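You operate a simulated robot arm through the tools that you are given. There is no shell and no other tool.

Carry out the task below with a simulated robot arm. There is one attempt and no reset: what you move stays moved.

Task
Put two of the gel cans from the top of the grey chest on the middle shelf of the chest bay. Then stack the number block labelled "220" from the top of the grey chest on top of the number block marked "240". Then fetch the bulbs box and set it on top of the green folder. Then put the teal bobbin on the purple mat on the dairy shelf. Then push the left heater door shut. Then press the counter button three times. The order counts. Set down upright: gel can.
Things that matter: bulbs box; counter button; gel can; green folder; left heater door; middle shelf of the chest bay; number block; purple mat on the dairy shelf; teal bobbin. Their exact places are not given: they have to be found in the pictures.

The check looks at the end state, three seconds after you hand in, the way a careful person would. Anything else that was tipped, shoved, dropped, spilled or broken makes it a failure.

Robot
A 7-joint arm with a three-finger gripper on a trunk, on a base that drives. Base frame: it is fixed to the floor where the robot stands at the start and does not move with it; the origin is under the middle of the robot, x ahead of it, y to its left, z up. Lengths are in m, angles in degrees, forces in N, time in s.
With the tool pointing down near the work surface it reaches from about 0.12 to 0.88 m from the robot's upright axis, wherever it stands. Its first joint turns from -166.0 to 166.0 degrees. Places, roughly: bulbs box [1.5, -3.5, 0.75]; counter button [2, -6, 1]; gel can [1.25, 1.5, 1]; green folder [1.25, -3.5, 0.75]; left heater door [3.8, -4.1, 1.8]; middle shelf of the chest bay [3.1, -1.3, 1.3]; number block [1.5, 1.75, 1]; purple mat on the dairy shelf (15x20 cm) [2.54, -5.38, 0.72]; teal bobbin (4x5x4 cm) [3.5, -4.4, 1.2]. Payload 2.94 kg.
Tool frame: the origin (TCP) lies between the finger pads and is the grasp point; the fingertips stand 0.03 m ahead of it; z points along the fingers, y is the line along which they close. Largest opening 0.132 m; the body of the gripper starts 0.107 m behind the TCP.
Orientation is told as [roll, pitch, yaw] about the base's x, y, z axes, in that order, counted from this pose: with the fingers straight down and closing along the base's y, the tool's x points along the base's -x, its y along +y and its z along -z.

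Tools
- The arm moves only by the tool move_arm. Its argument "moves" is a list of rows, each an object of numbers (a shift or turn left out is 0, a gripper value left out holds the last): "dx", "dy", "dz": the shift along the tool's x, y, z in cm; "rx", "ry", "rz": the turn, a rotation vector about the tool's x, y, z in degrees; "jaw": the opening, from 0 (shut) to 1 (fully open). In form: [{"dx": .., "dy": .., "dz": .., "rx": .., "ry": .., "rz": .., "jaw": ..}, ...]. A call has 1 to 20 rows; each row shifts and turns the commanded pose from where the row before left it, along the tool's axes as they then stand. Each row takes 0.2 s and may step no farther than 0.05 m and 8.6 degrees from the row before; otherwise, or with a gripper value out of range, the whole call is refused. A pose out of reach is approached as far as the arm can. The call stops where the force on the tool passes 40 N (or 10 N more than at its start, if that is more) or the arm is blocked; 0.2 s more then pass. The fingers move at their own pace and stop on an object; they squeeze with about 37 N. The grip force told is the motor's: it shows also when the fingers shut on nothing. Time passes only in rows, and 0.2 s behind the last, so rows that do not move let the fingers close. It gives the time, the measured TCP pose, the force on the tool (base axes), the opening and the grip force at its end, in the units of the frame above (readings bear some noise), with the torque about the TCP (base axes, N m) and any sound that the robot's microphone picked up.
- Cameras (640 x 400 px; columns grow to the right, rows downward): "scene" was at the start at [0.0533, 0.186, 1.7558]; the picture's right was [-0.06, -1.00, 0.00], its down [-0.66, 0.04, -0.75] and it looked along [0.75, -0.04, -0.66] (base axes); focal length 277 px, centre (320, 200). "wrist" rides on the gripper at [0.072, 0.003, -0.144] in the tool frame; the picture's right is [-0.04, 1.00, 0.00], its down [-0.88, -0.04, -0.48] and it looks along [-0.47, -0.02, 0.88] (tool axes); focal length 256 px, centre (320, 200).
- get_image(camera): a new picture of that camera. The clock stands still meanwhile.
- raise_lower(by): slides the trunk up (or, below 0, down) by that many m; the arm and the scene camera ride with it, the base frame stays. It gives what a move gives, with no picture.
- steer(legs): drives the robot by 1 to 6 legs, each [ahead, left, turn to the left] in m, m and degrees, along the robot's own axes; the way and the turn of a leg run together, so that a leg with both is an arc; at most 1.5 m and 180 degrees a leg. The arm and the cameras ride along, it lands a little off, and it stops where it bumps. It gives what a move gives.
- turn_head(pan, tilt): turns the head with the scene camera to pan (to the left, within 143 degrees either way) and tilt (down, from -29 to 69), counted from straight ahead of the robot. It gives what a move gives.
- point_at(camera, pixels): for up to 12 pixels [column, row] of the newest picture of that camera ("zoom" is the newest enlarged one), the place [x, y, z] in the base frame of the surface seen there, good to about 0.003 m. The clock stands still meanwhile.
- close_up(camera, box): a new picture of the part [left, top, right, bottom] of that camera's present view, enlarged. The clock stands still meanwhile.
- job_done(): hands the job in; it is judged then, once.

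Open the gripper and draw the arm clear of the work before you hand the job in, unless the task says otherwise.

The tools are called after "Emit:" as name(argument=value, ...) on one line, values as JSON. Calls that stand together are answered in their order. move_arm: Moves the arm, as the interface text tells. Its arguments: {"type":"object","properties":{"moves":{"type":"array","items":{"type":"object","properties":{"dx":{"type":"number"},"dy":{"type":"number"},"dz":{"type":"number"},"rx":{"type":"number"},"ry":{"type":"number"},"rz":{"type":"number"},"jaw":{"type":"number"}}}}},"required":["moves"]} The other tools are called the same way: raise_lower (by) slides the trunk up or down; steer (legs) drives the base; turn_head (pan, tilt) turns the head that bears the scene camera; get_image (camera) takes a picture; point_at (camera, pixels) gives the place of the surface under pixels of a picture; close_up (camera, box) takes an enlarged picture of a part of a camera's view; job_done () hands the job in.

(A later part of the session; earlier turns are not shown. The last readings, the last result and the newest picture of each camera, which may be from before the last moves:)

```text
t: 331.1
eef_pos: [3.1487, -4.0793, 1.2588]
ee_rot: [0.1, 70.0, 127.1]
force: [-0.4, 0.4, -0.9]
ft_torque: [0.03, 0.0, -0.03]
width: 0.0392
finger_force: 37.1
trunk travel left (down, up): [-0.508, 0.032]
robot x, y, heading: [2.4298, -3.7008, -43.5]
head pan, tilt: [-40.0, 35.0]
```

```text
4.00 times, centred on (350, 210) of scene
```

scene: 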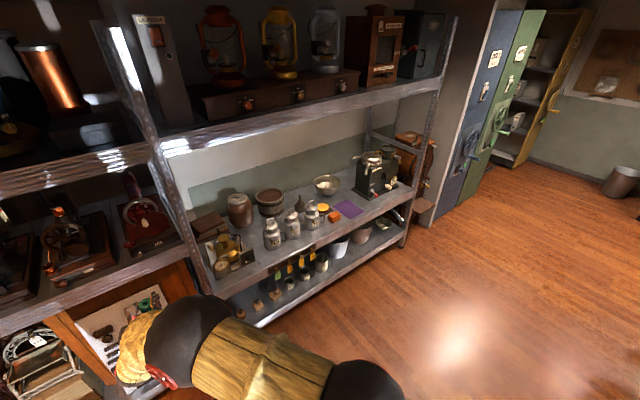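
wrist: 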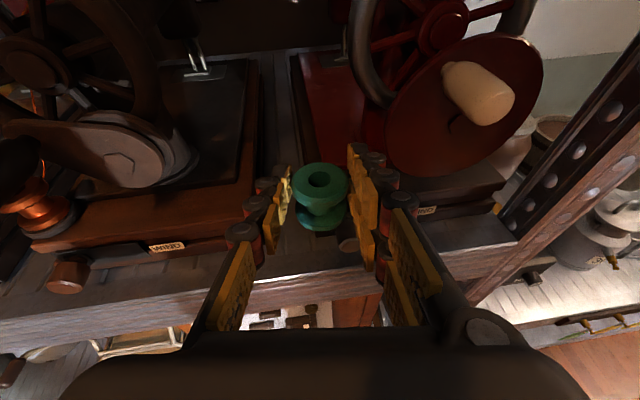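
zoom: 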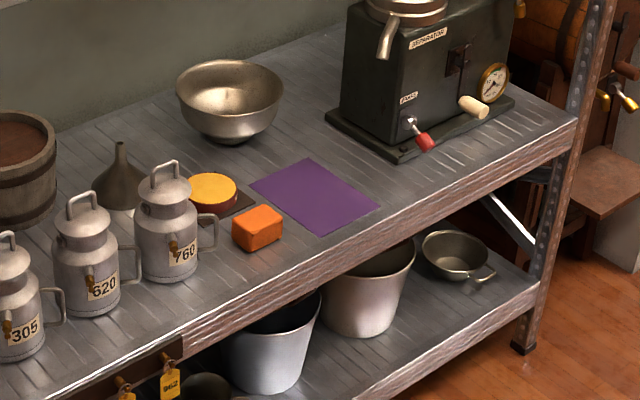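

Emit:
point_at(camera="zoom", pixels=[[252, 187], [308, 160], [376, 207], [320, 234], [315, 197], [260, 215], [258, 245], [400, 155], [395, 230], [215, 185], [430, 140], [350, 250]])

```text
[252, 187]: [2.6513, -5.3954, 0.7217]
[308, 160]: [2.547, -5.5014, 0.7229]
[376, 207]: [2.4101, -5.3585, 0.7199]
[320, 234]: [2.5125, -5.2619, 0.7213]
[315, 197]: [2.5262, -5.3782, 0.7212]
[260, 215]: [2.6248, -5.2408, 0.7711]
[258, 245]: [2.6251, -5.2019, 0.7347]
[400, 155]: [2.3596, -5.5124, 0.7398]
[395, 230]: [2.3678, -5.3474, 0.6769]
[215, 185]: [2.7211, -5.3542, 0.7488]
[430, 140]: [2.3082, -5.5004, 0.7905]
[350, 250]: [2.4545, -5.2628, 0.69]
```

Mat centre is at (2.530,−5.379), z 0.721, spanning 15×20 cm. I strafe right 1.35 m in front of it.

Emit:
steer(legs=[[0, -1.35, -1.5]])

Emit:
turn_head(pan=0, tilt=35)

Emit:
get_image(camera="scene")

```text
t: 337.9
eef_pos: [2.1967, -5.0855, 1.2584]
ee_rot: [0.1, 69.9, 126.4]
force: [-0.4, -0.4, -1.0]
ft_torque: [-0.02, -0.01, 0.02]
width: 0.0392
finger_force: 37.1
trunk travel left (down, up): [-0.508, 0.032]
robot x, y, heading: [1.4783, -4.7012, -44.0]
head pan, tilt: [-40.0, 35.0]
```

```text
t: 339.0
eef_pos: [2.1968, -5.0865, 1.2575]
ee_rot: [0.1, 70.0, 126.5]
force: [-0.4, 0.1, -0.3]
ft_torque: [-0.01, 0.03, -0.03]
width: 0.0391
finger_force: 36.2
trunk travel left (down, up): [-0.508, 0.032]
robot x, y, heading: [1.4778, -4.7013, -43.6]
head pan, tilt: [0.0, 35.0]
```

```text
taken
```

scene: 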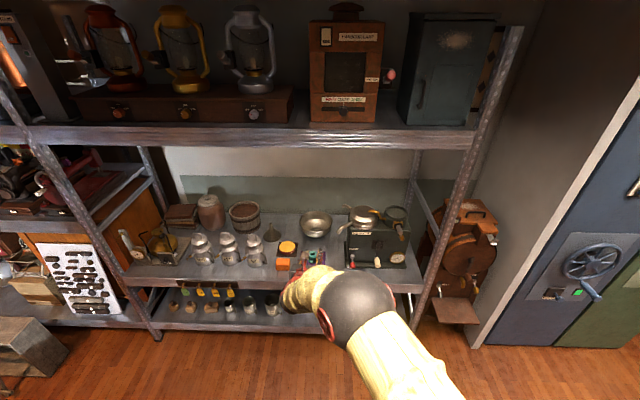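

TCP is in front of the mat column. I lower the trunk 0.49 m and drive in most of the way.

Emit:
raise_lower(by=-0.488)

Emit:
get_image(camera="wrist")

```text
refused: -0.488 is not a number from -0.4 to 0.4
```

```text
taken
```

wrist: 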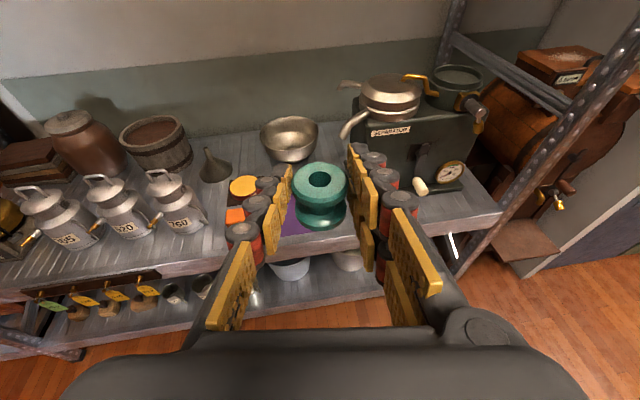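

The trunk step limit is 0.4 m, so I lower in two parts.

Emit:
raise_lower(by=-0.39)

Emit:
raise_lower(by=-0.085)

Emit:
get_image(camera="wrist")

```text
t: 342.8
eef_pos: [2.1979, -5.0855, 0.8672]
ee_rot: [0.2, 70.0, 126.5]
force: [0.1, 0.3, 0.0]
ft_torque: [0.0, 0.02, 0.04]
width: 0.0389
finger_force: 37.2
trunk travel left (down, up): [-0.118, 0.422]
robot x, y, heading: [1.479, -4.7006, -43.9]
head pan, tilt: [0.0, 35.0]
```

```text
t: 344.0
eef_pos: [2.1969, -5.0862, 0.7839]
ee_rot: [0.1, 70.1, 126.4]
force: [-0.1, -0.3, -0.9]
ft_torque: [-0.01, 0.01, -0.02]
width: 0.0393
finger_force: 37.8
trunk travel left (down, up): [-0.033, 0.507]
robot x, y, heading: [1.4789, -4.6979, -43.7]
head pan, tilt: [0.0, 35.0]
```

```text
taken
```

wrist: 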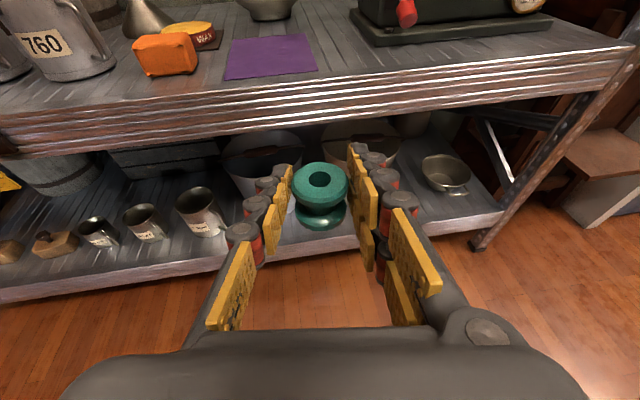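

The mat is ahead-left at (272,58), the hand 3 cm above shelf level. I drive 0.3 m of the 0.42 m approach.

Emit:
steer(legs=[[0.3, 0.015, 0]])

Emit:
get_image(camera="wrist")

```text
t: 346.0
eef_pos: [2.4147, -5.2803, 0.7831]
ee_rot: [0.1, 70.0, 126.2]
force: [0.5, 0.4, -0.6]
ft_torque: [0.02, 0.0, 0.04]
width: 0.0389
finger_force: 37.0
trunk travel left (down, up): [-0.033, 0.507]
robot x, y, heading: [1.6995, -4.8931, -43.9]
head pan, tilt: [0.0, 35.0]
```

```text
taken
```

wrist: 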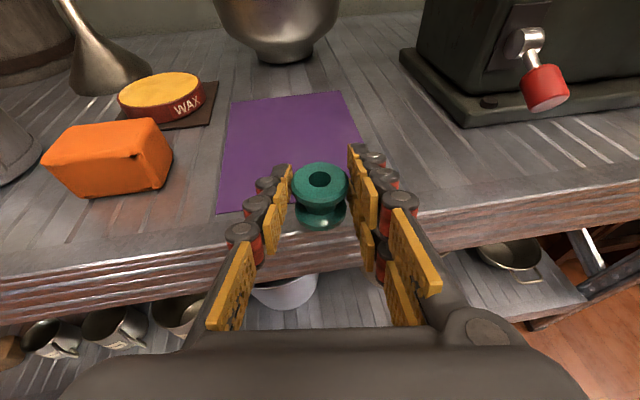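

The mat is right ahead. I drive the remaining 13 cm.

Emit:
steer(legs=[[0.13, 0.011, 0]])

Emit:
get_image(camera="wrist")

```text
t: 347.3
eef_pos: [2.5173, -5.3617, 0.7828]
ee_rot: [0.2, 70.0, 126.3]
force: [-0.1, 1.2, -0.8]
ft_torque: [0.03, -0.02, 0.0]
width: 0.0393
finger_force: 36.5
trunk travel left (down, up): [-0.033, 0.507]
robot x, y, heading: [1.8007, -4.9746, -43.7]
head pan, tilt: [0.0, 35.0]
```

```text
taken
```

wrist: 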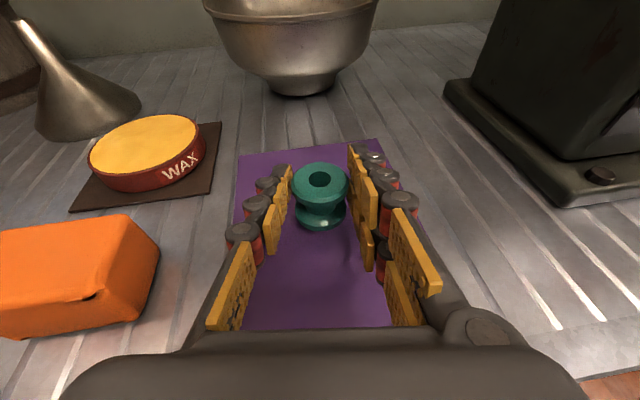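

The bobbin is over the mat's middle. I lower 2.7 cm and check contact.

Emit:
raise_lower(by=-0.027)

Emit:
get_image(camera="wrist")

```text
t: 348.0
eef_pos: [2.5167, -5.3602, 0.755]
ee_rot: [0.1, 69.9, 126.3]
force: [1.2, -0.1, -0.5]
ft_torque: [-0.03, 0.0, 0.02]
width: 0.0391
finger_force: 37.1
trunk travel left (down, up): [-0.006, 0.534]
robot x, y, heading: [1.7985, -4.9752, -43.8]
head pan, tilt: [0.0, 35.0]
```

```text
taken
```

wrist: 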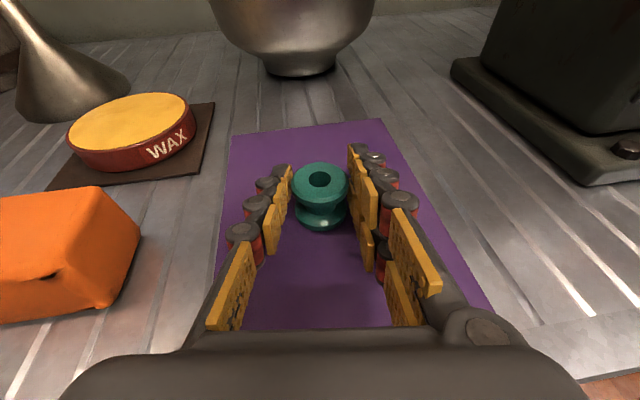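

Nearly down (z=0.755). I lower 2–3 mm more to feel contact.

Emit:
raise_lower(by=-0.003)

Emit:
raise_lower(by=-0.002)

```text
t: 348.5
eef_pos: [2.5168, -5.3608, 0.7526]
ee_rot: [0.2, 70.0, 126.5]
force: [-0.5, 0.2, 0.0]
ft_torque: [-0.03, 0.01, 0.0]
width: 0.0392
finger_force: 36.6
trunk travel left (down, up): [-0.003, 0.537]
robot x, y, heading: [1.8032, -4.9729, -44.0]
head pan, tilt: [0.0, 35.0]
```

```text
t: 349.0
eef_pos: [2.5182, -5.3597, 0.7522]
ee_rot: [-0.1, 70.1, 126.3]
force: [-1.1, 0.1, 5.4]
ft_torque: [-0.09, 0.11, -0.07]
width: 0.0389
finger_force: 36.8
trunk travel left (down, up): [-0.001, 0.539]
robot x, y, heading: [1.7983, -4.9725, -44.0]
head pan, tilt: [0.0, 35.0]
```

Contact at 5 N. I open the jaws.

Emit:
move_arm(moves=[{"jaw": 0.33}, {"jaw": 0.38}, {"jaw": 0.45}, {"jaw": 0.5}, {}])

Emit:
get_image(camera="wrist")

```text
t: 350.2
eef_pos: [2.5173, -5.3614, 0.7508]
ee_rot: [0.2, 70.0, 126.5]
force: [0.2, -0.6, 0.6]
ft_torque: [0.01, -0.01, -0.01]
width: 0.0659
finger_force: 0.1
trunk travel left (down, up): [-0.001, 0.539]
robot x, y, heading: [1.8018, -4.9735, -44.0]
head pan, tilt: [0.0, 35.0]
```

```text
taken
```

wrist: 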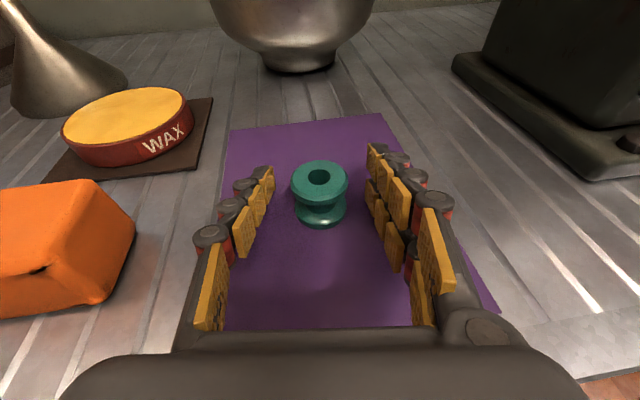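

The bobbin stands on the mat. I raise slightly and back straight out along the tool heading.

Emit:
raise_lower(by=0.006)

Emit:
steer(legs=[[-0.148, 0.025, 0]])

Emit:
get_image(camera="wrist")

```text
t: 350.8
eef_pos: [2.5162, -5.3606, 0.7567]
ee_rot: [0.1, 70.0, 126.3]
force: [-0.3, 0.4, 0.4]
ft_torque: [0.02, -0.03, 0.0]
width: 0.066
finger_force: 0.0
trunk travel left (down, up): [-0.007, 0.533]
robot x, y, heading: [1.7997, -4.9762, -44.0]
head pan, tilt: [0.0, 35.0]
```

```text
t: 352.2
eef_pos: [2.4227, -5.233, 0.7571]
ee_rot: [0.1, 70.1, 126.6]
force: [-0.6, -0.5, -0.6]
ft_torque: [-0.02, 0.01, -0.01]
width: 0.0659
finger_force: 0.0
trunk travel left (down, up): [-0.007, 0.533]
robot x, y, heading: [1.7046, -4.8431, -43.7]
head pan, tilt: [0.0, 35.0]
```

```text
taken
```

wrist: 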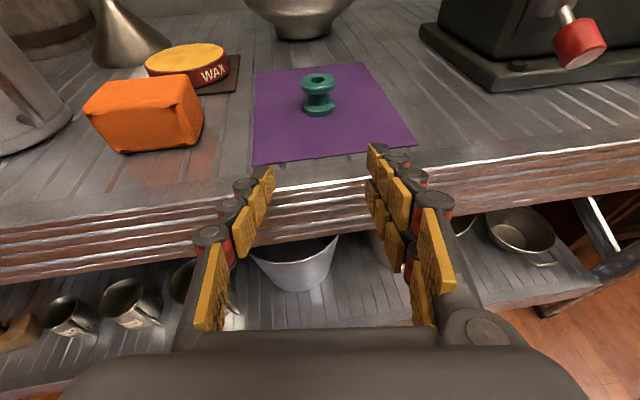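

The bobbin stays on the mat. Next the left (green) heater's door. I back off, raise the trunk and strafe left toward it.

Emit:
steer(legs=[[-0.35, 0, -1.8]])

Emit:
raise_lower(by=0.4)

Emit:
raise_lower(by=0.13)

Emit:
steer(legs=[[0, 1.4, 0], [0, 0.5, 0]])

Emit:
turn_head(pan=0, tilt=10)

Emit:
get_image(camera="scene")

```text
t: 354.4
eef_pos: [2.1637, -5.0094, 0.7564]
ee_rot: [0.2, 69.9, 124.9]
force: [0.4, -1.1, -0.4]
ft_torque: [0.0, -0.01, -0.01]
width: 0.0659
finger_force: 0.0
trunk travel left (down, up): [-0.007, 0.533]
robot x, y, heading: [1.4562, -4.5991, -45.6]
head pan, tilt: [0.0, 35.0]
```

```text
t: 358.3
eef_pos: [2.1617, -5.0092, 1.1556]
ee_rot: [0.2, 70.0, 124.9]
force: [-0.7, 0.0, -0.6]
ft_torque: [0.0, 0.01, -0.01]
width: 0.0658
finger_force: 0.0
trunk travel left (down, up): [-0.407, 0.133]
robot x, y, heading: [1.4583, -4.6008, -45.7]
head pan, tilt: [0.0, 35.0]
```

```text
t: 359.9
eef_pos: [2.1622, -5.0102, 1.2861]
ee_rot: [0.1, 69.9, 124.7]
force: [-0.4, -0.1, -0.1]
ft_torque: [-0.01, -0.01, 0.02]
width: 0.0662
finger_force: 0.1
trunk travel left (down, up): [-0.537, 0.003]
robot x, y, heading: [1.4569, -4.6042, -45.5]
head pan, tilt: [0.0, 35.0]
```

```text
t: 369.5
eef_pos: [3.5423, -3.6846, 1.2875]
ee_rot: [0.3, 70.1, 124.1]
force: [-0.3, -0.2, -0.6]
ft_torque: [-0.05, 0.02, -0.04]
width: 0.0658
finger_force: 0.0
trunk travel left (down, up): [-0.537, 0.003]
robot x, y, heading: [2.8419, -3.2665, -46.3]
head pan, tilt: [0.0, 35.0]
```

```text
t: 370.4
eef_pos: [3.5422, -3.6853, 1.2861]
ee_rot: [0.2, 70.0, 124.1]
force: [0.3, -0.5, 0.2]
ft_torque: [0.0, 0.0, 0.05]
width: 0.066
finger_force: 0.0
trunk travel left (down, up): [-0.537, 0.003]
robot x, y, heading: [2.8411, -3.2694, -46.3]
head pan, tilt: [0.0, 10.0]
```

```text
taken
```

scene: 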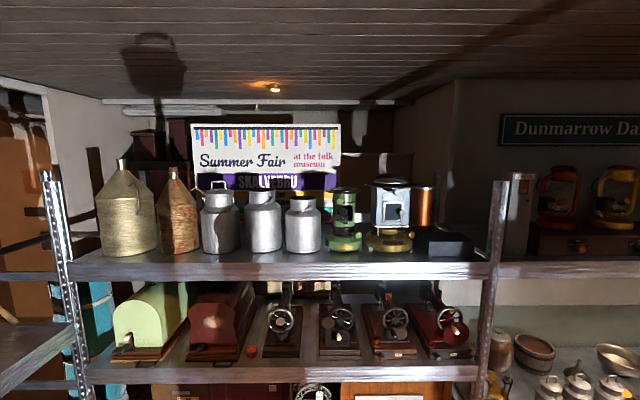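

The two heaters stand at (345,218) and (392,215). I zoom on the green one's door and measure.

Emit:
close_up(camera="scene", box=[315, 180, 375, 260])

```text
5.00 times, centred on (345, 220) of scene
```

zoom: 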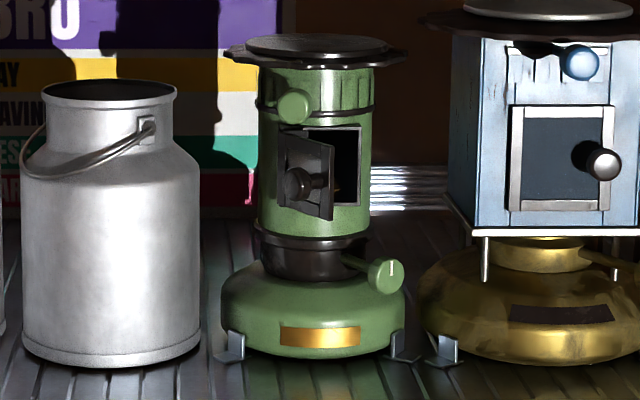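

I measure hinge side, free edge, knob and frame.

Emit:
point_at(camera="zoom", pixels=[[282, 145], [283, 195], [330, 150], [330, 210], [325, 180], [297, 185], [320, 180], [362, 150], [362, 195], [345, 165], [310, 225], [315, 350]])

Emit:
point_at(camera="zoom", pixels=[[310, 90], [265, 225], [368, 225], [390, 275], [110, 230], [195, 200], [450, 200], [315, 45], [232, 355], [400, 350], [310, 150], [340, 45]])

```text
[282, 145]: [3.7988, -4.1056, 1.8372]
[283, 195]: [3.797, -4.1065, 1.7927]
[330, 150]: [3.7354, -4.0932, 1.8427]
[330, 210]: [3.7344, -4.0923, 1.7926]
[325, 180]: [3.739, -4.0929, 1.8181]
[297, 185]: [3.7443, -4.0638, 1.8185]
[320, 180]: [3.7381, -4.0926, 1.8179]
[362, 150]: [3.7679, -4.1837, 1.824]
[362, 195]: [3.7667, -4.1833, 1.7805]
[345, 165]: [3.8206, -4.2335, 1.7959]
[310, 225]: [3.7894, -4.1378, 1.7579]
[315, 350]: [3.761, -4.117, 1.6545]
```

```text
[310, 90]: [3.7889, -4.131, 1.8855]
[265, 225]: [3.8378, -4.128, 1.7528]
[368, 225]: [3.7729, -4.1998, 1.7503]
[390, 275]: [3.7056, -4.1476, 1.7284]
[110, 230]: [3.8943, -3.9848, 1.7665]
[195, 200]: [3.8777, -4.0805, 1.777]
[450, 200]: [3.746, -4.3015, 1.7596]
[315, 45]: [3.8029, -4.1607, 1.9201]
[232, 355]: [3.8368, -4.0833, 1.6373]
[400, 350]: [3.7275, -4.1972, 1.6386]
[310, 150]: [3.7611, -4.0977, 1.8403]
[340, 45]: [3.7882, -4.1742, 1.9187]
```

Door hinge ≈(3.798,−4.106), free edge and knob swung out toward me-left, knob at (3.744,−4.064,1.8185). I close the jaws and raise the hand in front of the shelf.

Emit:
move_arm(moves=[{"dx": 3.76, "dz": -1.37, "jaw": 0.0}, {"dx": 3.76, "dz": -1.37}, {"dx": 3.76, "dz": -1.37}, {"dx": 3.76, "dz": -1.37}, {"dx": 3.76, "dz": -1.37}, {"dx": 3.76, "dz": -1.37}, {"dx": 3.76, "dz": -1.37}, {"dx": 3.76, "dz": -1.37}, {}])

Emit:
get_image(camera="wrist")

```text
t: 372.4
eef_pos: [3.5424, -3.6864, 1.6072]
ee_rot: [0.3, 69.9, 124.2]
force: [0.4, 0.2, -0.7]
ft_torque: [0.01, 0.0, 0.0]
width: 0.0
finger_force: 28.3
trunk travel left (down, up): [-0.537, 0.003]
robot x, y, heading: [2.8418, -3.2653, -46.4]
head pan, tilt: [0.0, 10.0]
```

```text
taken
```

wrist: 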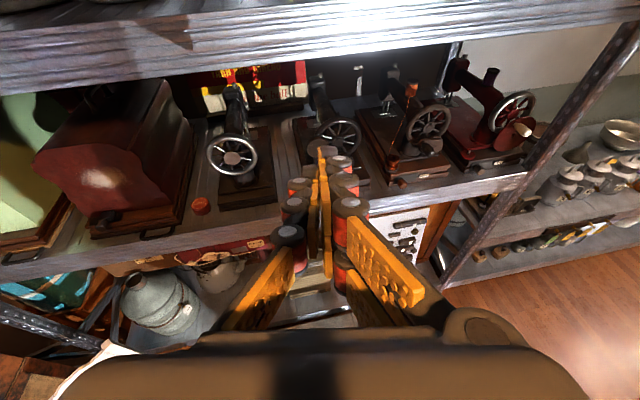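

Raised to 1.607 without trouble. I continue up to ~1.81 and level the tool to 80°.

Emit:
move_arm(moves=[{"dx": 3.76, "dz": -1.37}, {"dx": 3.76, "dz": -1.37}, {"dx": 3.76, "dz": -1.37}, {"dx": 3.76, "dz": -1.37}, {"dx": 3.76, "dz": -1.37}, {"dx": 1.0, "dz": -0.36}, {"ry": 5}, {"ry": 5}, {}])

Emit:
get_image(camera="wrist")

```text
t: 374.4
eef_pos: [3.5423, -3.6845, 1.8189]
ee_rot: [0.2, 80.0, 124.1]
force: [0.1, 0.2, -0.5]
ft_torque: [-0.03, 0.02, 0.01]
width: 0.0001
finger_force: 28.7
trunk travel left (down, up): [-0.537, 0.003]
robot x, y, heading: [2.8415, -3.2697, -46.4]
head pan, tilt: [0.0, 10.0]
```

```text
taken
```

wrist: 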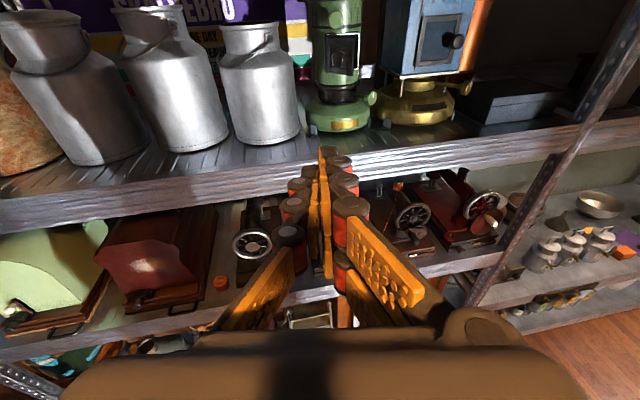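

The hand is at door height; the green heater is at (340,65). I zoom on it from the wrist camera.

Emit:
close_up(camera="wrist", box=[270, 0, 410, 140])

```text
2.86 times, centred on (340, 70) of wrist
```

zoom: 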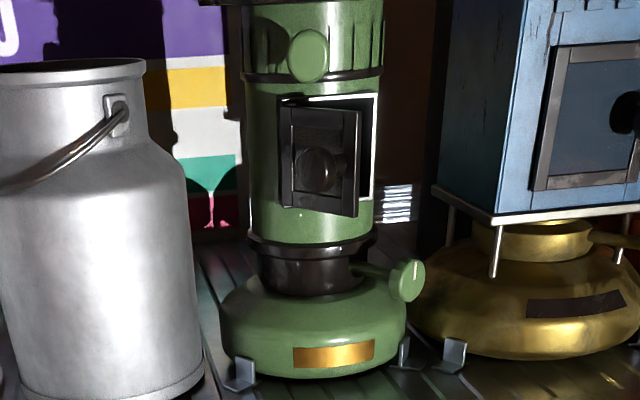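

I measure the door from this angle: hinge (284,150), free edge (356,160), knob (318,170).

Emit:
point_at(camera="zoom", pixels=[[287, 120], [287, 195], [355, 120], [354, 205], [318, 170], [345, 130], [330, 135], [300, 120], [368, 150], [262, 150], [305, 60], [410, 280]])

```text
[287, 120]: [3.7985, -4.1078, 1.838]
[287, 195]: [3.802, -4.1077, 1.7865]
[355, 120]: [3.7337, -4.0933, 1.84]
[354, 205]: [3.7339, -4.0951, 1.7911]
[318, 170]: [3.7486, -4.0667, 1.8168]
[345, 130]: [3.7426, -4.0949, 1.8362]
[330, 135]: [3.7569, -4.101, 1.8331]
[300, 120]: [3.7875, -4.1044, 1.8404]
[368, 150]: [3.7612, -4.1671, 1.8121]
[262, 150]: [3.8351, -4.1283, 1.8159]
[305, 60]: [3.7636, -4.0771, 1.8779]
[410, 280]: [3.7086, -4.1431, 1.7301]
```

The door geometry agrees. I drive ahead 0.33 m so the closed fingertips come near the left of the door knob, then finish with the arm.

Emit:
steer(legs=[[0.33, -0.045, 0]])

Emit:
get_image(camera="wrist")

```text
t: 376.6
eef_pos: [3.7406, -3.9549, 1.8162]
ee_rot: [0.3, 79.9, 124.4]
force: [0.2, -0.5, 0.8]
ft_torque: [-0.05, 0.0, 0.0]
width: 0.0
finger_force: 28.3
trunk travel left (down, up): [-0.537, 0.003]
robot x, y, heading: [3.0364, -3.5403, -46.2]
head pan, tilt: [0.0, 10.0]
```

```text
taken
```

wrist: 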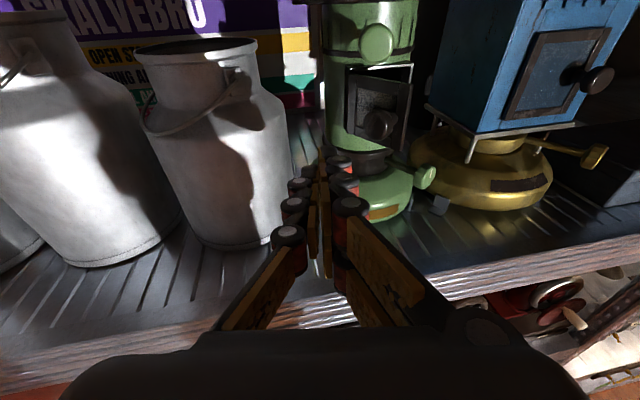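

The fingertips are aimed between the milk can and the door knob (378,125). I advance 6 cm.

Emit:
move_arm(moves=[{"dx": 0.37, "dz": 2.05}, {"dx": 0.37, "dz": 2.05}, {"dx": 0.37, "dz": 2.05}, {}])

Emit:
get_image(camera="wrist")

```text
t: 377.6
eef_pos: [3.7751, -4.0016, 1.8178]
ee_rot: [0.0, 80.0, 124.2]
force: [0.3, 0.6, 1.3]
ft_torque: [-0.02, 0.0, 0.01]
width: 0.0
finger_force: 28.9
trunk travel left (down, up): [-0.537, 0.003]
robot x, y, heading: [3.0385, -3.5408, -46.0]
head pan, tilt: [0.0, 10.0]
```

```text
taken
```

wrist: 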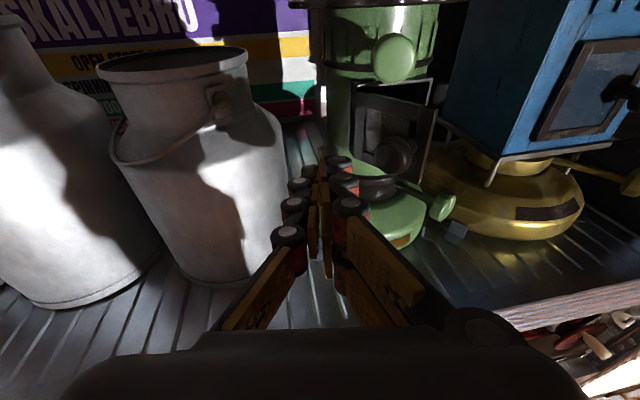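

The fingertip is left of the knob. I go 1.5 cm deeper, then sweep right in 1 cm steps, watching the force.

Emit:
move_arm(moves=[{"dx": 0.26, "dz": 1.5}, {"dy": 1.0}, {"dy": 1.0}, {"dy": 1.0}, {}])

Emit:
get_image(camera="wrist")

```text
t: 378.8
eef_pos: [3.7617, -4.0344, 1.815]
ee_rot: [0.5, 79.9, 124.5]
force: [0.7, 0.2, -0.4]
ft_torque: [-0.01, 0.02, -0.06]
width: 0.0
finger_force: 28.8
trunk travel left (down, up): [-0.537, 0.003]
robot x, y, heading: [3.0379, -3.5401, -46.1]
head pan, tilt: [0.0, 10.0]
```

```text
taken
```

wrist: 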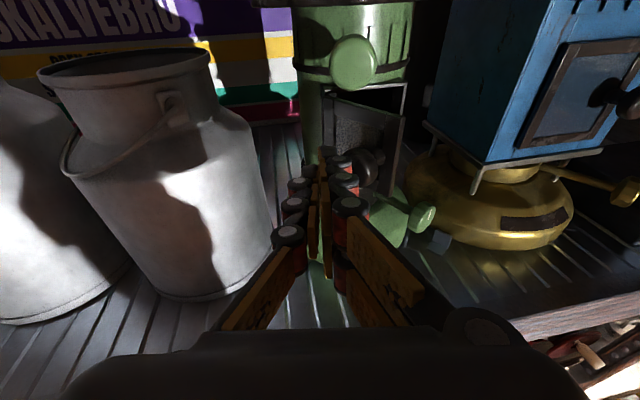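

The fingers are just at the knob (370,165), no force yet. I sweep 3 cm further right.

Emit:
move_arm(moves=[{"dy": 1.0}, {"dy": 1.0}, {"dy": 1.0}, {}])

Emit:
get_image(camera="wrist")

```text
t: 379.8
eef_pos: [3.7344, -4.0496, 1.816]
ee_rot: [0.4, 79.9, 124.7]
force: [0.9, -0.6, -0.8]
ft_torque: [0.01, 0.03, -0.03]
width: 0.0001
finger_force: 29.0
trunk travel left (down, up): [-0.537, 0.003]
robot x, y, heading: [3.038, -3.5408, -46.1]
head pan, tilt: [0.0, 10.0]
```

```text
taken
```

wrist: 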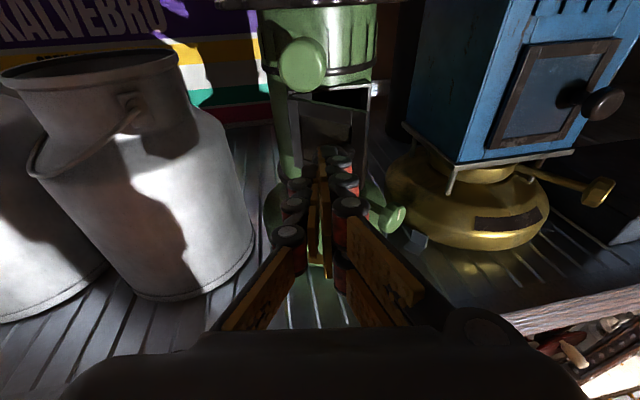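

The door is swinging. I zoom to see its state.

Emit:
close_up(camera="wrist", box=[240, 20, 420, 230])

```text
1.90 times, centred on (330, 125) of wrist
```

zoom: 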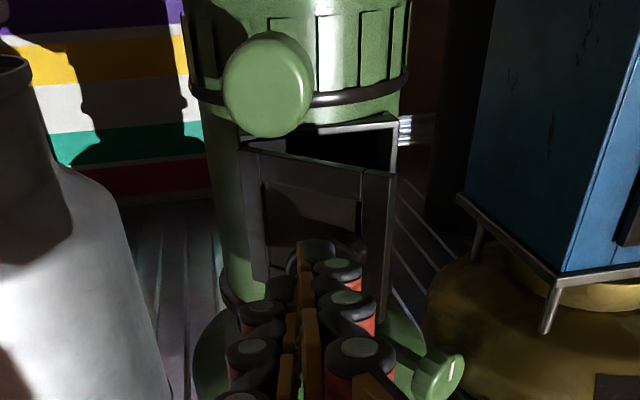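

The door is about half closed. I push on forward and right along its arc.

Emit:
move_arm(moves=[{"dx": 0.15, "dz": 0.8, "dy": 0.8}, {"dx": 0.18, "dz": 1.0, "dy": 0.8}, {"dx": 0.18, "dz": 1.0, "dy": 0.6}, {}])

Emit:
close_up(camera="wrist", box=[240, 20, 420, 230])

```text
t: 380.8
eef_pos: [3.7312, -4.0866, 1.8185]
ee_rot: [0.3, 80.0, 124.4]
force: [0.9, -0.1, -0.3]
ft_torque: [-0.01, -0.02, 0.01]
width: 0.0002
finger_force: 28.3
trunk travel left (down, up): [-0.537, 0.003]
robot x, y, heading: [3.0396, -3.5361, -46.1]
head pan, tilt: [0.0, 10.0]
```

```text
1.90 times, centred on (330, 125) of wrist
```

zoom: 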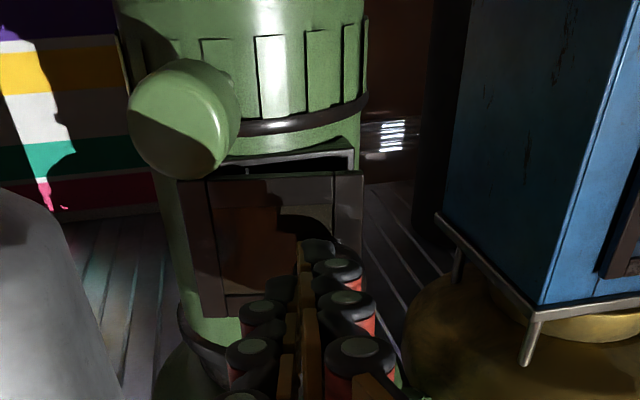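

The door is almost shut. I push forward in 7 mm steps watching the force.

Emit:
move_arm(moves=[{"dx": 0.12, "dz": 0.7, "dy": 0.2}, {"dx": 0.12, "dz": 0.7, "dy": 0.2}, {}])

Emit:
close_up(camera="wrist", box=[220, 20, 400, 230])

```text
t: 381.6
eef_pos: [3.7346, -4.1009, 1.8203]
ee_rot: [0.3, 80.0, 124.4]
force: [-5.4, 8.2, -0.9]
ft_torque: [0.05, -0.01, -0.04]
width: 0.0001
finger_force: 28.9
trunk travel left (down, up): [-0.537, 0.003]
robot x, y, heading: [3.0374, -3.5346, -45.8]
head pan, tilt: [0.0, 10.0]
```

```text
1.90 times, centred on (310, 125) of wrist
```

zoom: 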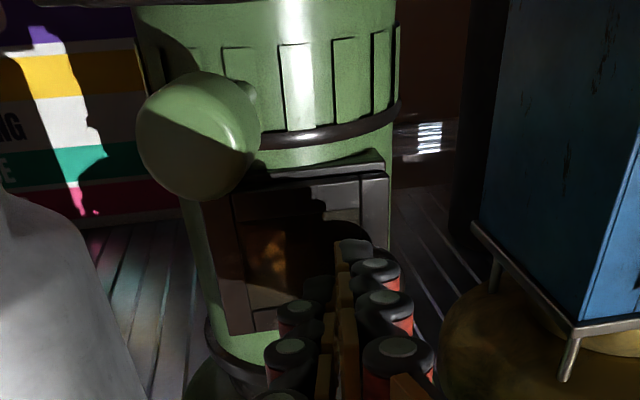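

Resistance of about 10 N: the door has met its frame. I retreat 5 cm and check whether it stays shut.

Emit:
move_arm(moves=[{"dx": -0.18, "dz": -1.0}, {"dx": -0.35, "dz": -2.0}, {"dx": -0.35, "dz": -2.0}, {}])

Emit:
get_image(camera="wrist")

Emit:
close_up(camera="wrist", box=[240, 20, 420, 230])

```text
t: 382.6
eef_pos: [3.7068, -4.0584, 1.818]
ee_rot: [0.5, 79.9, 124.5]
force: [0.1, -0.8, -0.1]
ft_torque: [0.01, 0.0, 0.01]
width: 0.0
finger_force: 28.5
trunk travel left (down, up): [-0.537, 0.003]
robot x, y, heading: [3.0423, -3.5382, -46.1]
head pan, tilt: [0.0, 10.0]
```

```text
taken
```

wrist: 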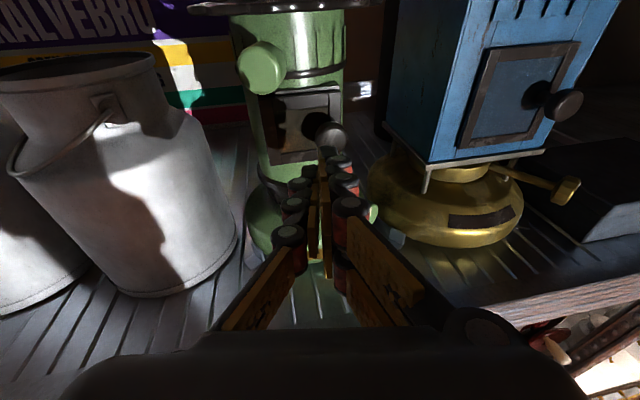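

```text
1.90 times, centred on (330, 125) of wrist
```

zoom: 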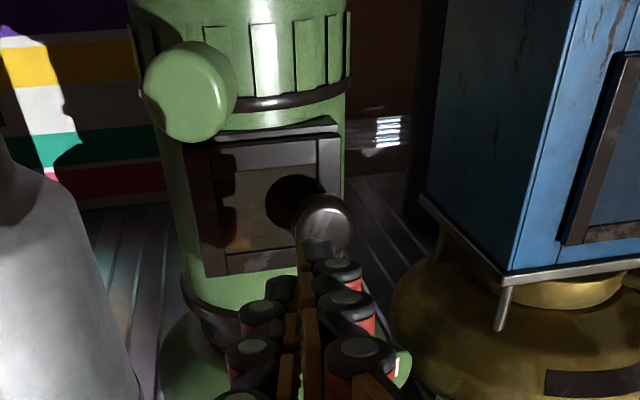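

The door looks flush with its frame. I back the base 0.3 m and inspect from the scene camera.

Emit:
steer(legs=[[-0.35, 0.0, 0]])

Emit:
close_up(camera="wrist", box=[230, 0, 400, 130])

Emit:
get_image(camera="scene")

```text
t: 384.9
eef_pos: [3.4573, -3.7984, 1.8188]
ee_rot: [0.2, 79.9, 124.4]
force: [0.3, 1.0, 0.2]
ft_torque: [0.02, 0.04, 0.0]
width: 0.0
finger_force: 28.7
trunk travel left (down, up): [-0.537, 0.003]
robot x, y, heading: [2.7896, -3.2763, -45.7]
head pan, tilt: [0.0, 10.0]
```

```text
3.08 times, centred on (315, 65) of wrist
```

zoom: 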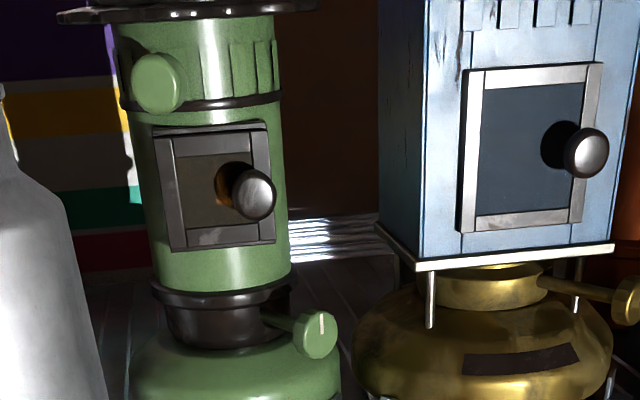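

```text
taken
```

scene: 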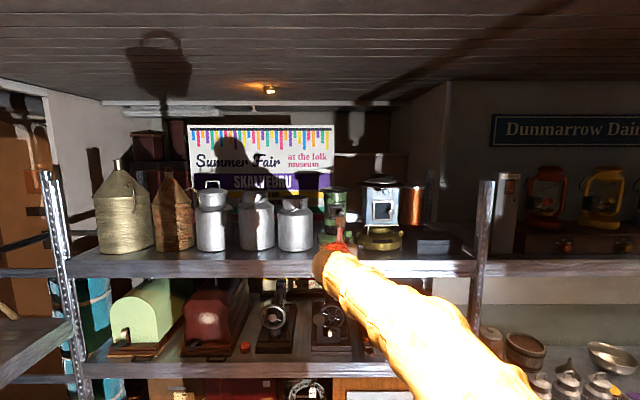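

The door appears fully shut like the blue one's. I verify with points along door and frame.

Emit:
point_at(camera="zoom", pixels=[[165, 190], [180, 240], [262, 160], [264, 232], [215, 160], [158, 132], [262, 126], [272, 200], [145, 200], [283, 220], [255, 193], [300, 370]])

```text
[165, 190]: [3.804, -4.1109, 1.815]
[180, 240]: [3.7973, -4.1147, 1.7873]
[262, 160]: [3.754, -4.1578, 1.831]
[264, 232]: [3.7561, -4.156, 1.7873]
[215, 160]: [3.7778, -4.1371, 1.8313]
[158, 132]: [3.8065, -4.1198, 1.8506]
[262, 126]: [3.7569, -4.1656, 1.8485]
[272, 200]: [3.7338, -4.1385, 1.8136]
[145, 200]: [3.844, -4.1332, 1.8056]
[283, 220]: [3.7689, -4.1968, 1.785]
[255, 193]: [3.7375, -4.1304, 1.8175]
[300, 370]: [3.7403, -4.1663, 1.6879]
```

Door and frame are parallel and flush, so it is shut. Last: the counter button. I lower the hand, then strafe right to find it.

Emit:
move_arm(moves=[{"dx": -3.94, "dz": 0.69}, {"dx": -3.94, "dz": 0.69}, {"dx": -3.94, "dz": 0.69}, {"dx": -3.94, "dz": 0.69}, {"dx": -3.94, "dz": 0.69}, {"dx": -3.94, "dz": 0.69}, {"dx": -3.94, "dz": 0.69}, {"dx": -3.94, "dz": 0.69}, {"dx": -3.94, "dz": 0.69}, {"dx": -3.94, "dz": 0.69}, {"dx": -3.94, "dz": 0.69}, {"dx": -3.94, "dz": 0.69}, {}])

Emit:
steer(legs=[[0, -1.4, 0]])

Emit:
turn_head(pan=-25, tilt=25)

Emit:
get_image(camera="scene")

```text
t: 387.7
eef_pos: [3.4604, -3.8005, 1.3443]
ee_rot: [0.2, 80.1, 124.3]
force: [0.0, 0.3, -0.3]
ft_torque: [0.03, -0.04, 0.01]
width: 0.0
finger_force: 28.6
trunk travel left (down, up): [-0.537, 0.003]
robot x, y, heading: [2.7874, -3.2789, -45.8]
head pan, tilt: [0.0, 10.0]
```

```text
t: 394.6
eef_pos: [2.456, -4.7621, 1.3442]
ee_rot: [0.2, 80.0, 123.8]
force: [-0.8, -0.2, 0.1]
ft_torque: [-0.03, 0.01, 0.0]
width: 0.0
finger_force: 28.4
trunk travel left (down, up): [-0.537, 0.003]
robot x, y, heading: [1.7886, -4.2304, -46.4]
head pan, tilt: [0.0, 10.0]
```

```text
t: 395.5
eef_pos: [2.4581, -4.7618, 1.3426]
ee_rot: [0.3, 79.9, 124.0]
force: [0.3, 0.2, -0.6]
ft_torque: [0.0, 0.03, -0.01]
width: 0.0
finger_force: 28.8
trunk travel left (down, up): [-0.537, 0.003]
robot x, y, heading: [1.7913, -4.2339, -46.6]
head pan, tilt: [-25.0, 25.0]
```

```text
taken
```

scene: 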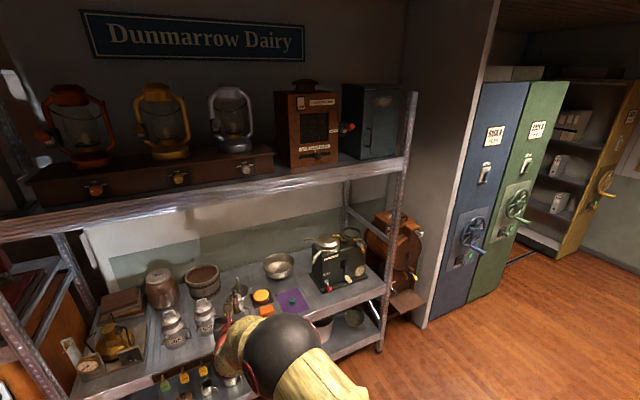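

I zoom on the churn at (395,250) and the blue/green cabinets' panels (470,240), (517,205).

Emit:
close_up(camera="scene", box=[360, 180, 450, 320])

Emit:
close_up(camera="scene", box=[430, 150, 560, 290])

```text
2.86 times, centred on (405, 250) of scene
```

zoom: 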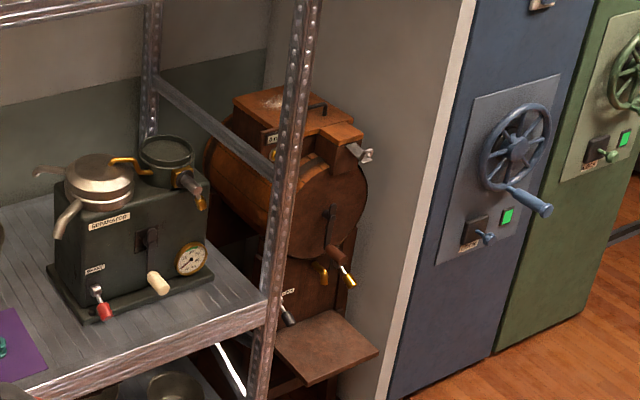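

```text
2.86 times, centred on (495, 220) of scene
```

zoom: 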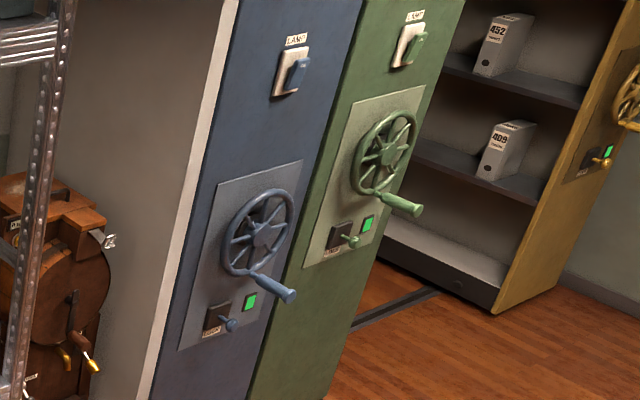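

I measure points on the churn's counter-like box and the cabinets.

Emit:
close_up(camera="scene", box=[370, 200, 430, 300])

Emit:
point_at(camera="scene", pixels=[[410, 232], [415, 236], [395, 220], [405, 250], [415, 275], [470, 235], [478, 255], [405, 298]])

```text
4.00 times, centred on (400, 250) of scene
```

zoom: 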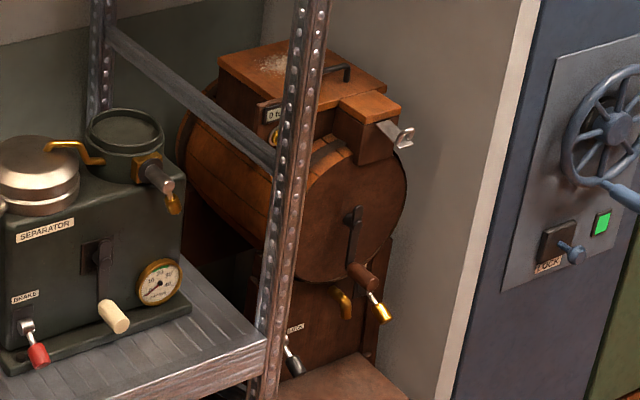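

```text
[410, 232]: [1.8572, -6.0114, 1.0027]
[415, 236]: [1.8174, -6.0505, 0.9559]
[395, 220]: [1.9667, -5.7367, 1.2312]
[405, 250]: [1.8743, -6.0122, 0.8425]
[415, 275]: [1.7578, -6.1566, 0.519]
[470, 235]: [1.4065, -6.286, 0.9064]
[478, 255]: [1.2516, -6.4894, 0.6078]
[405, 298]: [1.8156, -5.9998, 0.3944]
```

The churn with a counter-like box is at about (1.86,−6.01,1.0). I strafe right 0.9 m for a front view.

Emit:
steer(legs=[[0, -0.9, 0]])

Emit:
turn_head(pan=0, tilt=25)

Emit:
get_image(camera="scene")

```text
t: 400.3
eef_pos: [1.8088, -5.3859, 1.343]
ee_rot: [0.3, 80.0, 125.2]
force: [-0.1, -0.6, -0.2]
ft_torque: [0.03, -0.01, 0.04]
width: 0.0
finger_force: 28.3
trunk travel left (down, up): [-0.537, 0.003]
robot x, y, heading: [1.13, -4.8769, -45.1]
head pan, tilt: [-25.0, 25.0]
```

```text
t: 401.2
eef_pos: [1.8095, -5.3848, 1.3428]
ee_rot: [0.3, 79.9, 125.4]
force: [0.7, -0.3, 0.2]
ft_torque: [-0.01, 0.01, -0.01]
width: 0.0002
finger_force: 28.4
trunk travel left (down, up): [-0.537, 0.003]
robot x, y, heading: [1.1241, -4.8753, -45.1]
head pan, tilt: [0.0, 25.0]
```

```text
taken
```

scene: 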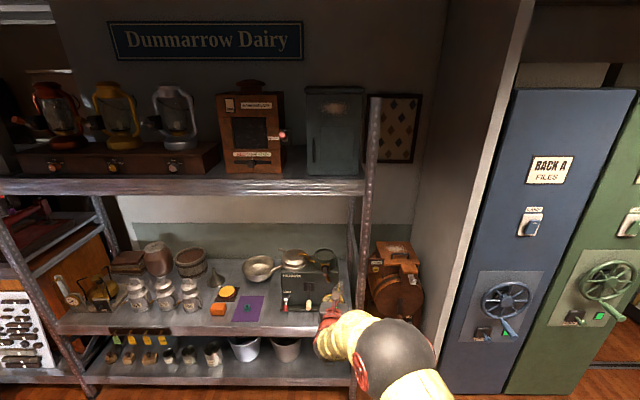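

I zoom on the churn (395,275) and also on the wooden box with a red button (255,130) above.

Emit:
close_up(camera="scene", box=[355, 225, 435, 325])

Emit:
close_up(camera="scene", box=[205, 70, 305, 180])

```text
4.00 times, centred on (395, 275) of scene
```

zoom: 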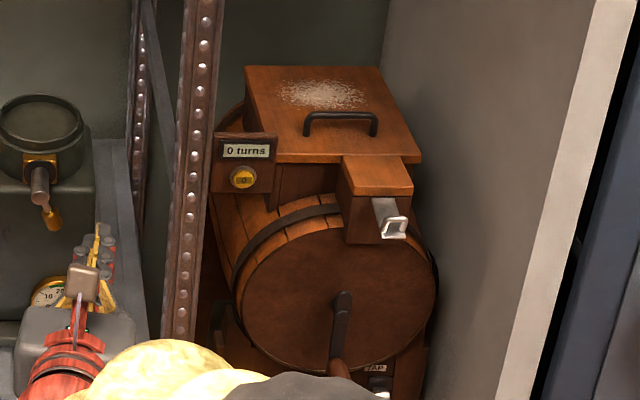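

```text
3.64 times, centred on (255, 125) of scene
```

zoom: 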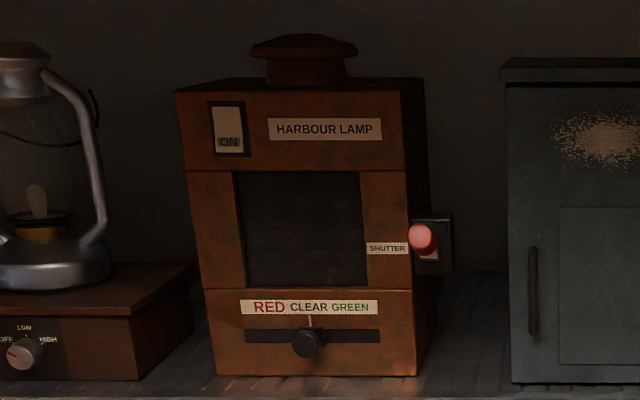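

There it is: the counter "0 turns" with a yellow button at (243,178). I measure it.

Emit:
close_up(camera="scene", box=[400, 252, 432, 277])

Emit:
close_up(camera="scene", box=[404, 252, 428, 276])

```text
16.00 times, centred on (416, 264) of scene
```

zoom: 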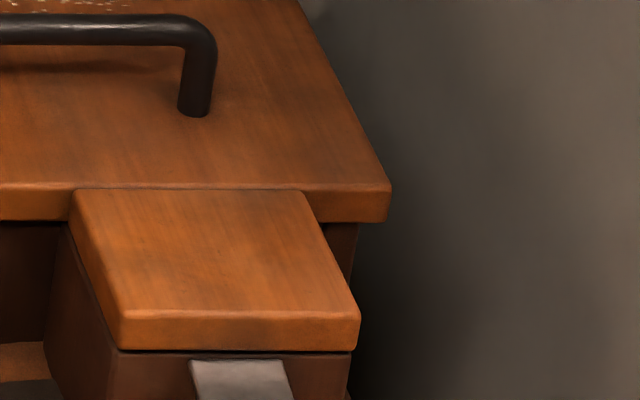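

```text
16.00 times, centred on (416, 264) of scene
```

zoom: 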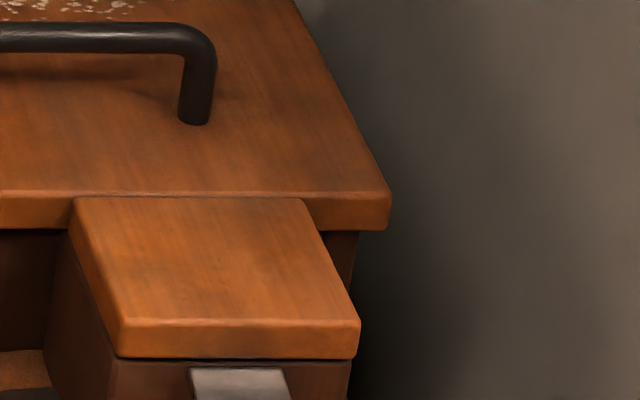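

That box was off; the button maps to scene (376,270). I zoom there.

Emit:
close_up(camera="scene", box=[360, 252, 392, 280])

```text
14.29 times, centred on (376, 266) of scene
```

zoom: 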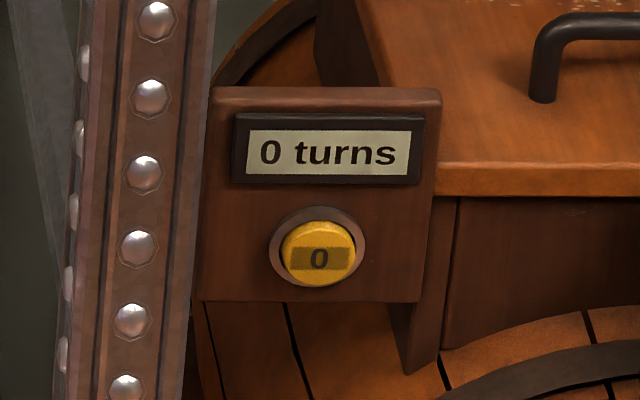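

I measure the button face, its bezel, the panel, and the rack post next to it.

Emit:
point_at(camera="zoom", pixels=[[318, 255], [290, 250], [348, 255], [318, 230], [318, 278], [270, 250], [364, 250], [215, 280], [410, 280], [320, 150], [120, 170], [175, 250]])

```text
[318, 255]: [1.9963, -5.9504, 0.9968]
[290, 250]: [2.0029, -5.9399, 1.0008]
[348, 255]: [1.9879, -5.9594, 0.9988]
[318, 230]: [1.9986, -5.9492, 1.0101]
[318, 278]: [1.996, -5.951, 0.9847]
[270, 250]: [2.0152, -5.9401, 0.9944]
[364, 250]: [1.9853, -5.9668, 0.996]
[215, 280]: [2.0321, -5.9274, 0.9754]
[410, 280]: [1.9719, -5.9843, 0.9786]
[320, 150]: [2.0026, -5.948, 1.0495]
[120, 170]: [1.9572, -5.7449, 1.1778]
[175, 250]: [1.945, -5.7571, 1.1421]
```

Button centre (1.996,−5.950,0.9975), facing me; the rack post is 10 cm to its left. I yaw the tool +12°, lower the trunk 0.34 m and strafe right to line up.

Emit:
move_arm(moves=[{"rx": 5.91, "rz": -1.04}, {"rx": 5.91, "rz": -1.04}, {}])

Emit:
raise_lower(by=-0.34)

Emit:
steer(legs=[[0, -0.265, 0]])

Emit:
get_image(camera="wrist")

```text
t: 402.0
eef_pos: [1.8141, -5.3886, 1.3416]
ee_rot: [-0.6, 80.0, 135.0]
force: [0.9, -0.5, -0.6]
ft_torque: [0.03, -0.02, 0.04]
width: 0.0
finger_force: 28.8
out of reach, approached as far as the arm can: row 2
trunk travel left (down, up): [-0.537, 0.003]
robot x, y, heading: [1.1319, -4.8797, -45.2]
head pan, tilt: [0.0, 25.0]
```

```text
t: 405.3
eef_pos: [1.812, -5.3886, 1.0029]
ee_rot: [-0.5, 80.0, 134.9]
force: [0.3, 0.2, -0.2]
ft_torque: [-0.01, 0.0, -0.02]
width: 0.0
finger_force: 29.2
trunk travel left (down, up): [-0.197, 0.343]
robot x, y, heading: [1.1317, -4.8794, -45.1]
head pan, tilt: [0.0, 25.0]
```

```text
t: 407.2
eef_pos: [1.6231, -5.5762, 1.0027]
ee_rot: [-0.6, 80.0, 134.8]
force: [0.0, 0.6, 0.6]
ft_torque: [0.0, 0.02, 0.03]
width: 0.0
finger_force: 28.9
trunk travel left (down, up): [-0.197, 0.343]
robot x, y, heading: [0.9446, -5.0614, -45.3]
head pan, tilt: [0.0, 25.0]
```

```text
taken
```

wrist: 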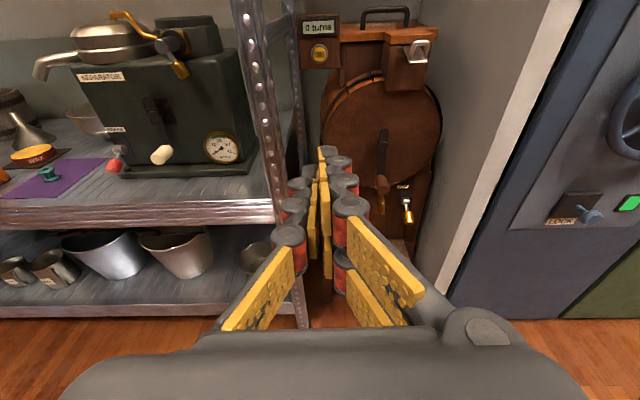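

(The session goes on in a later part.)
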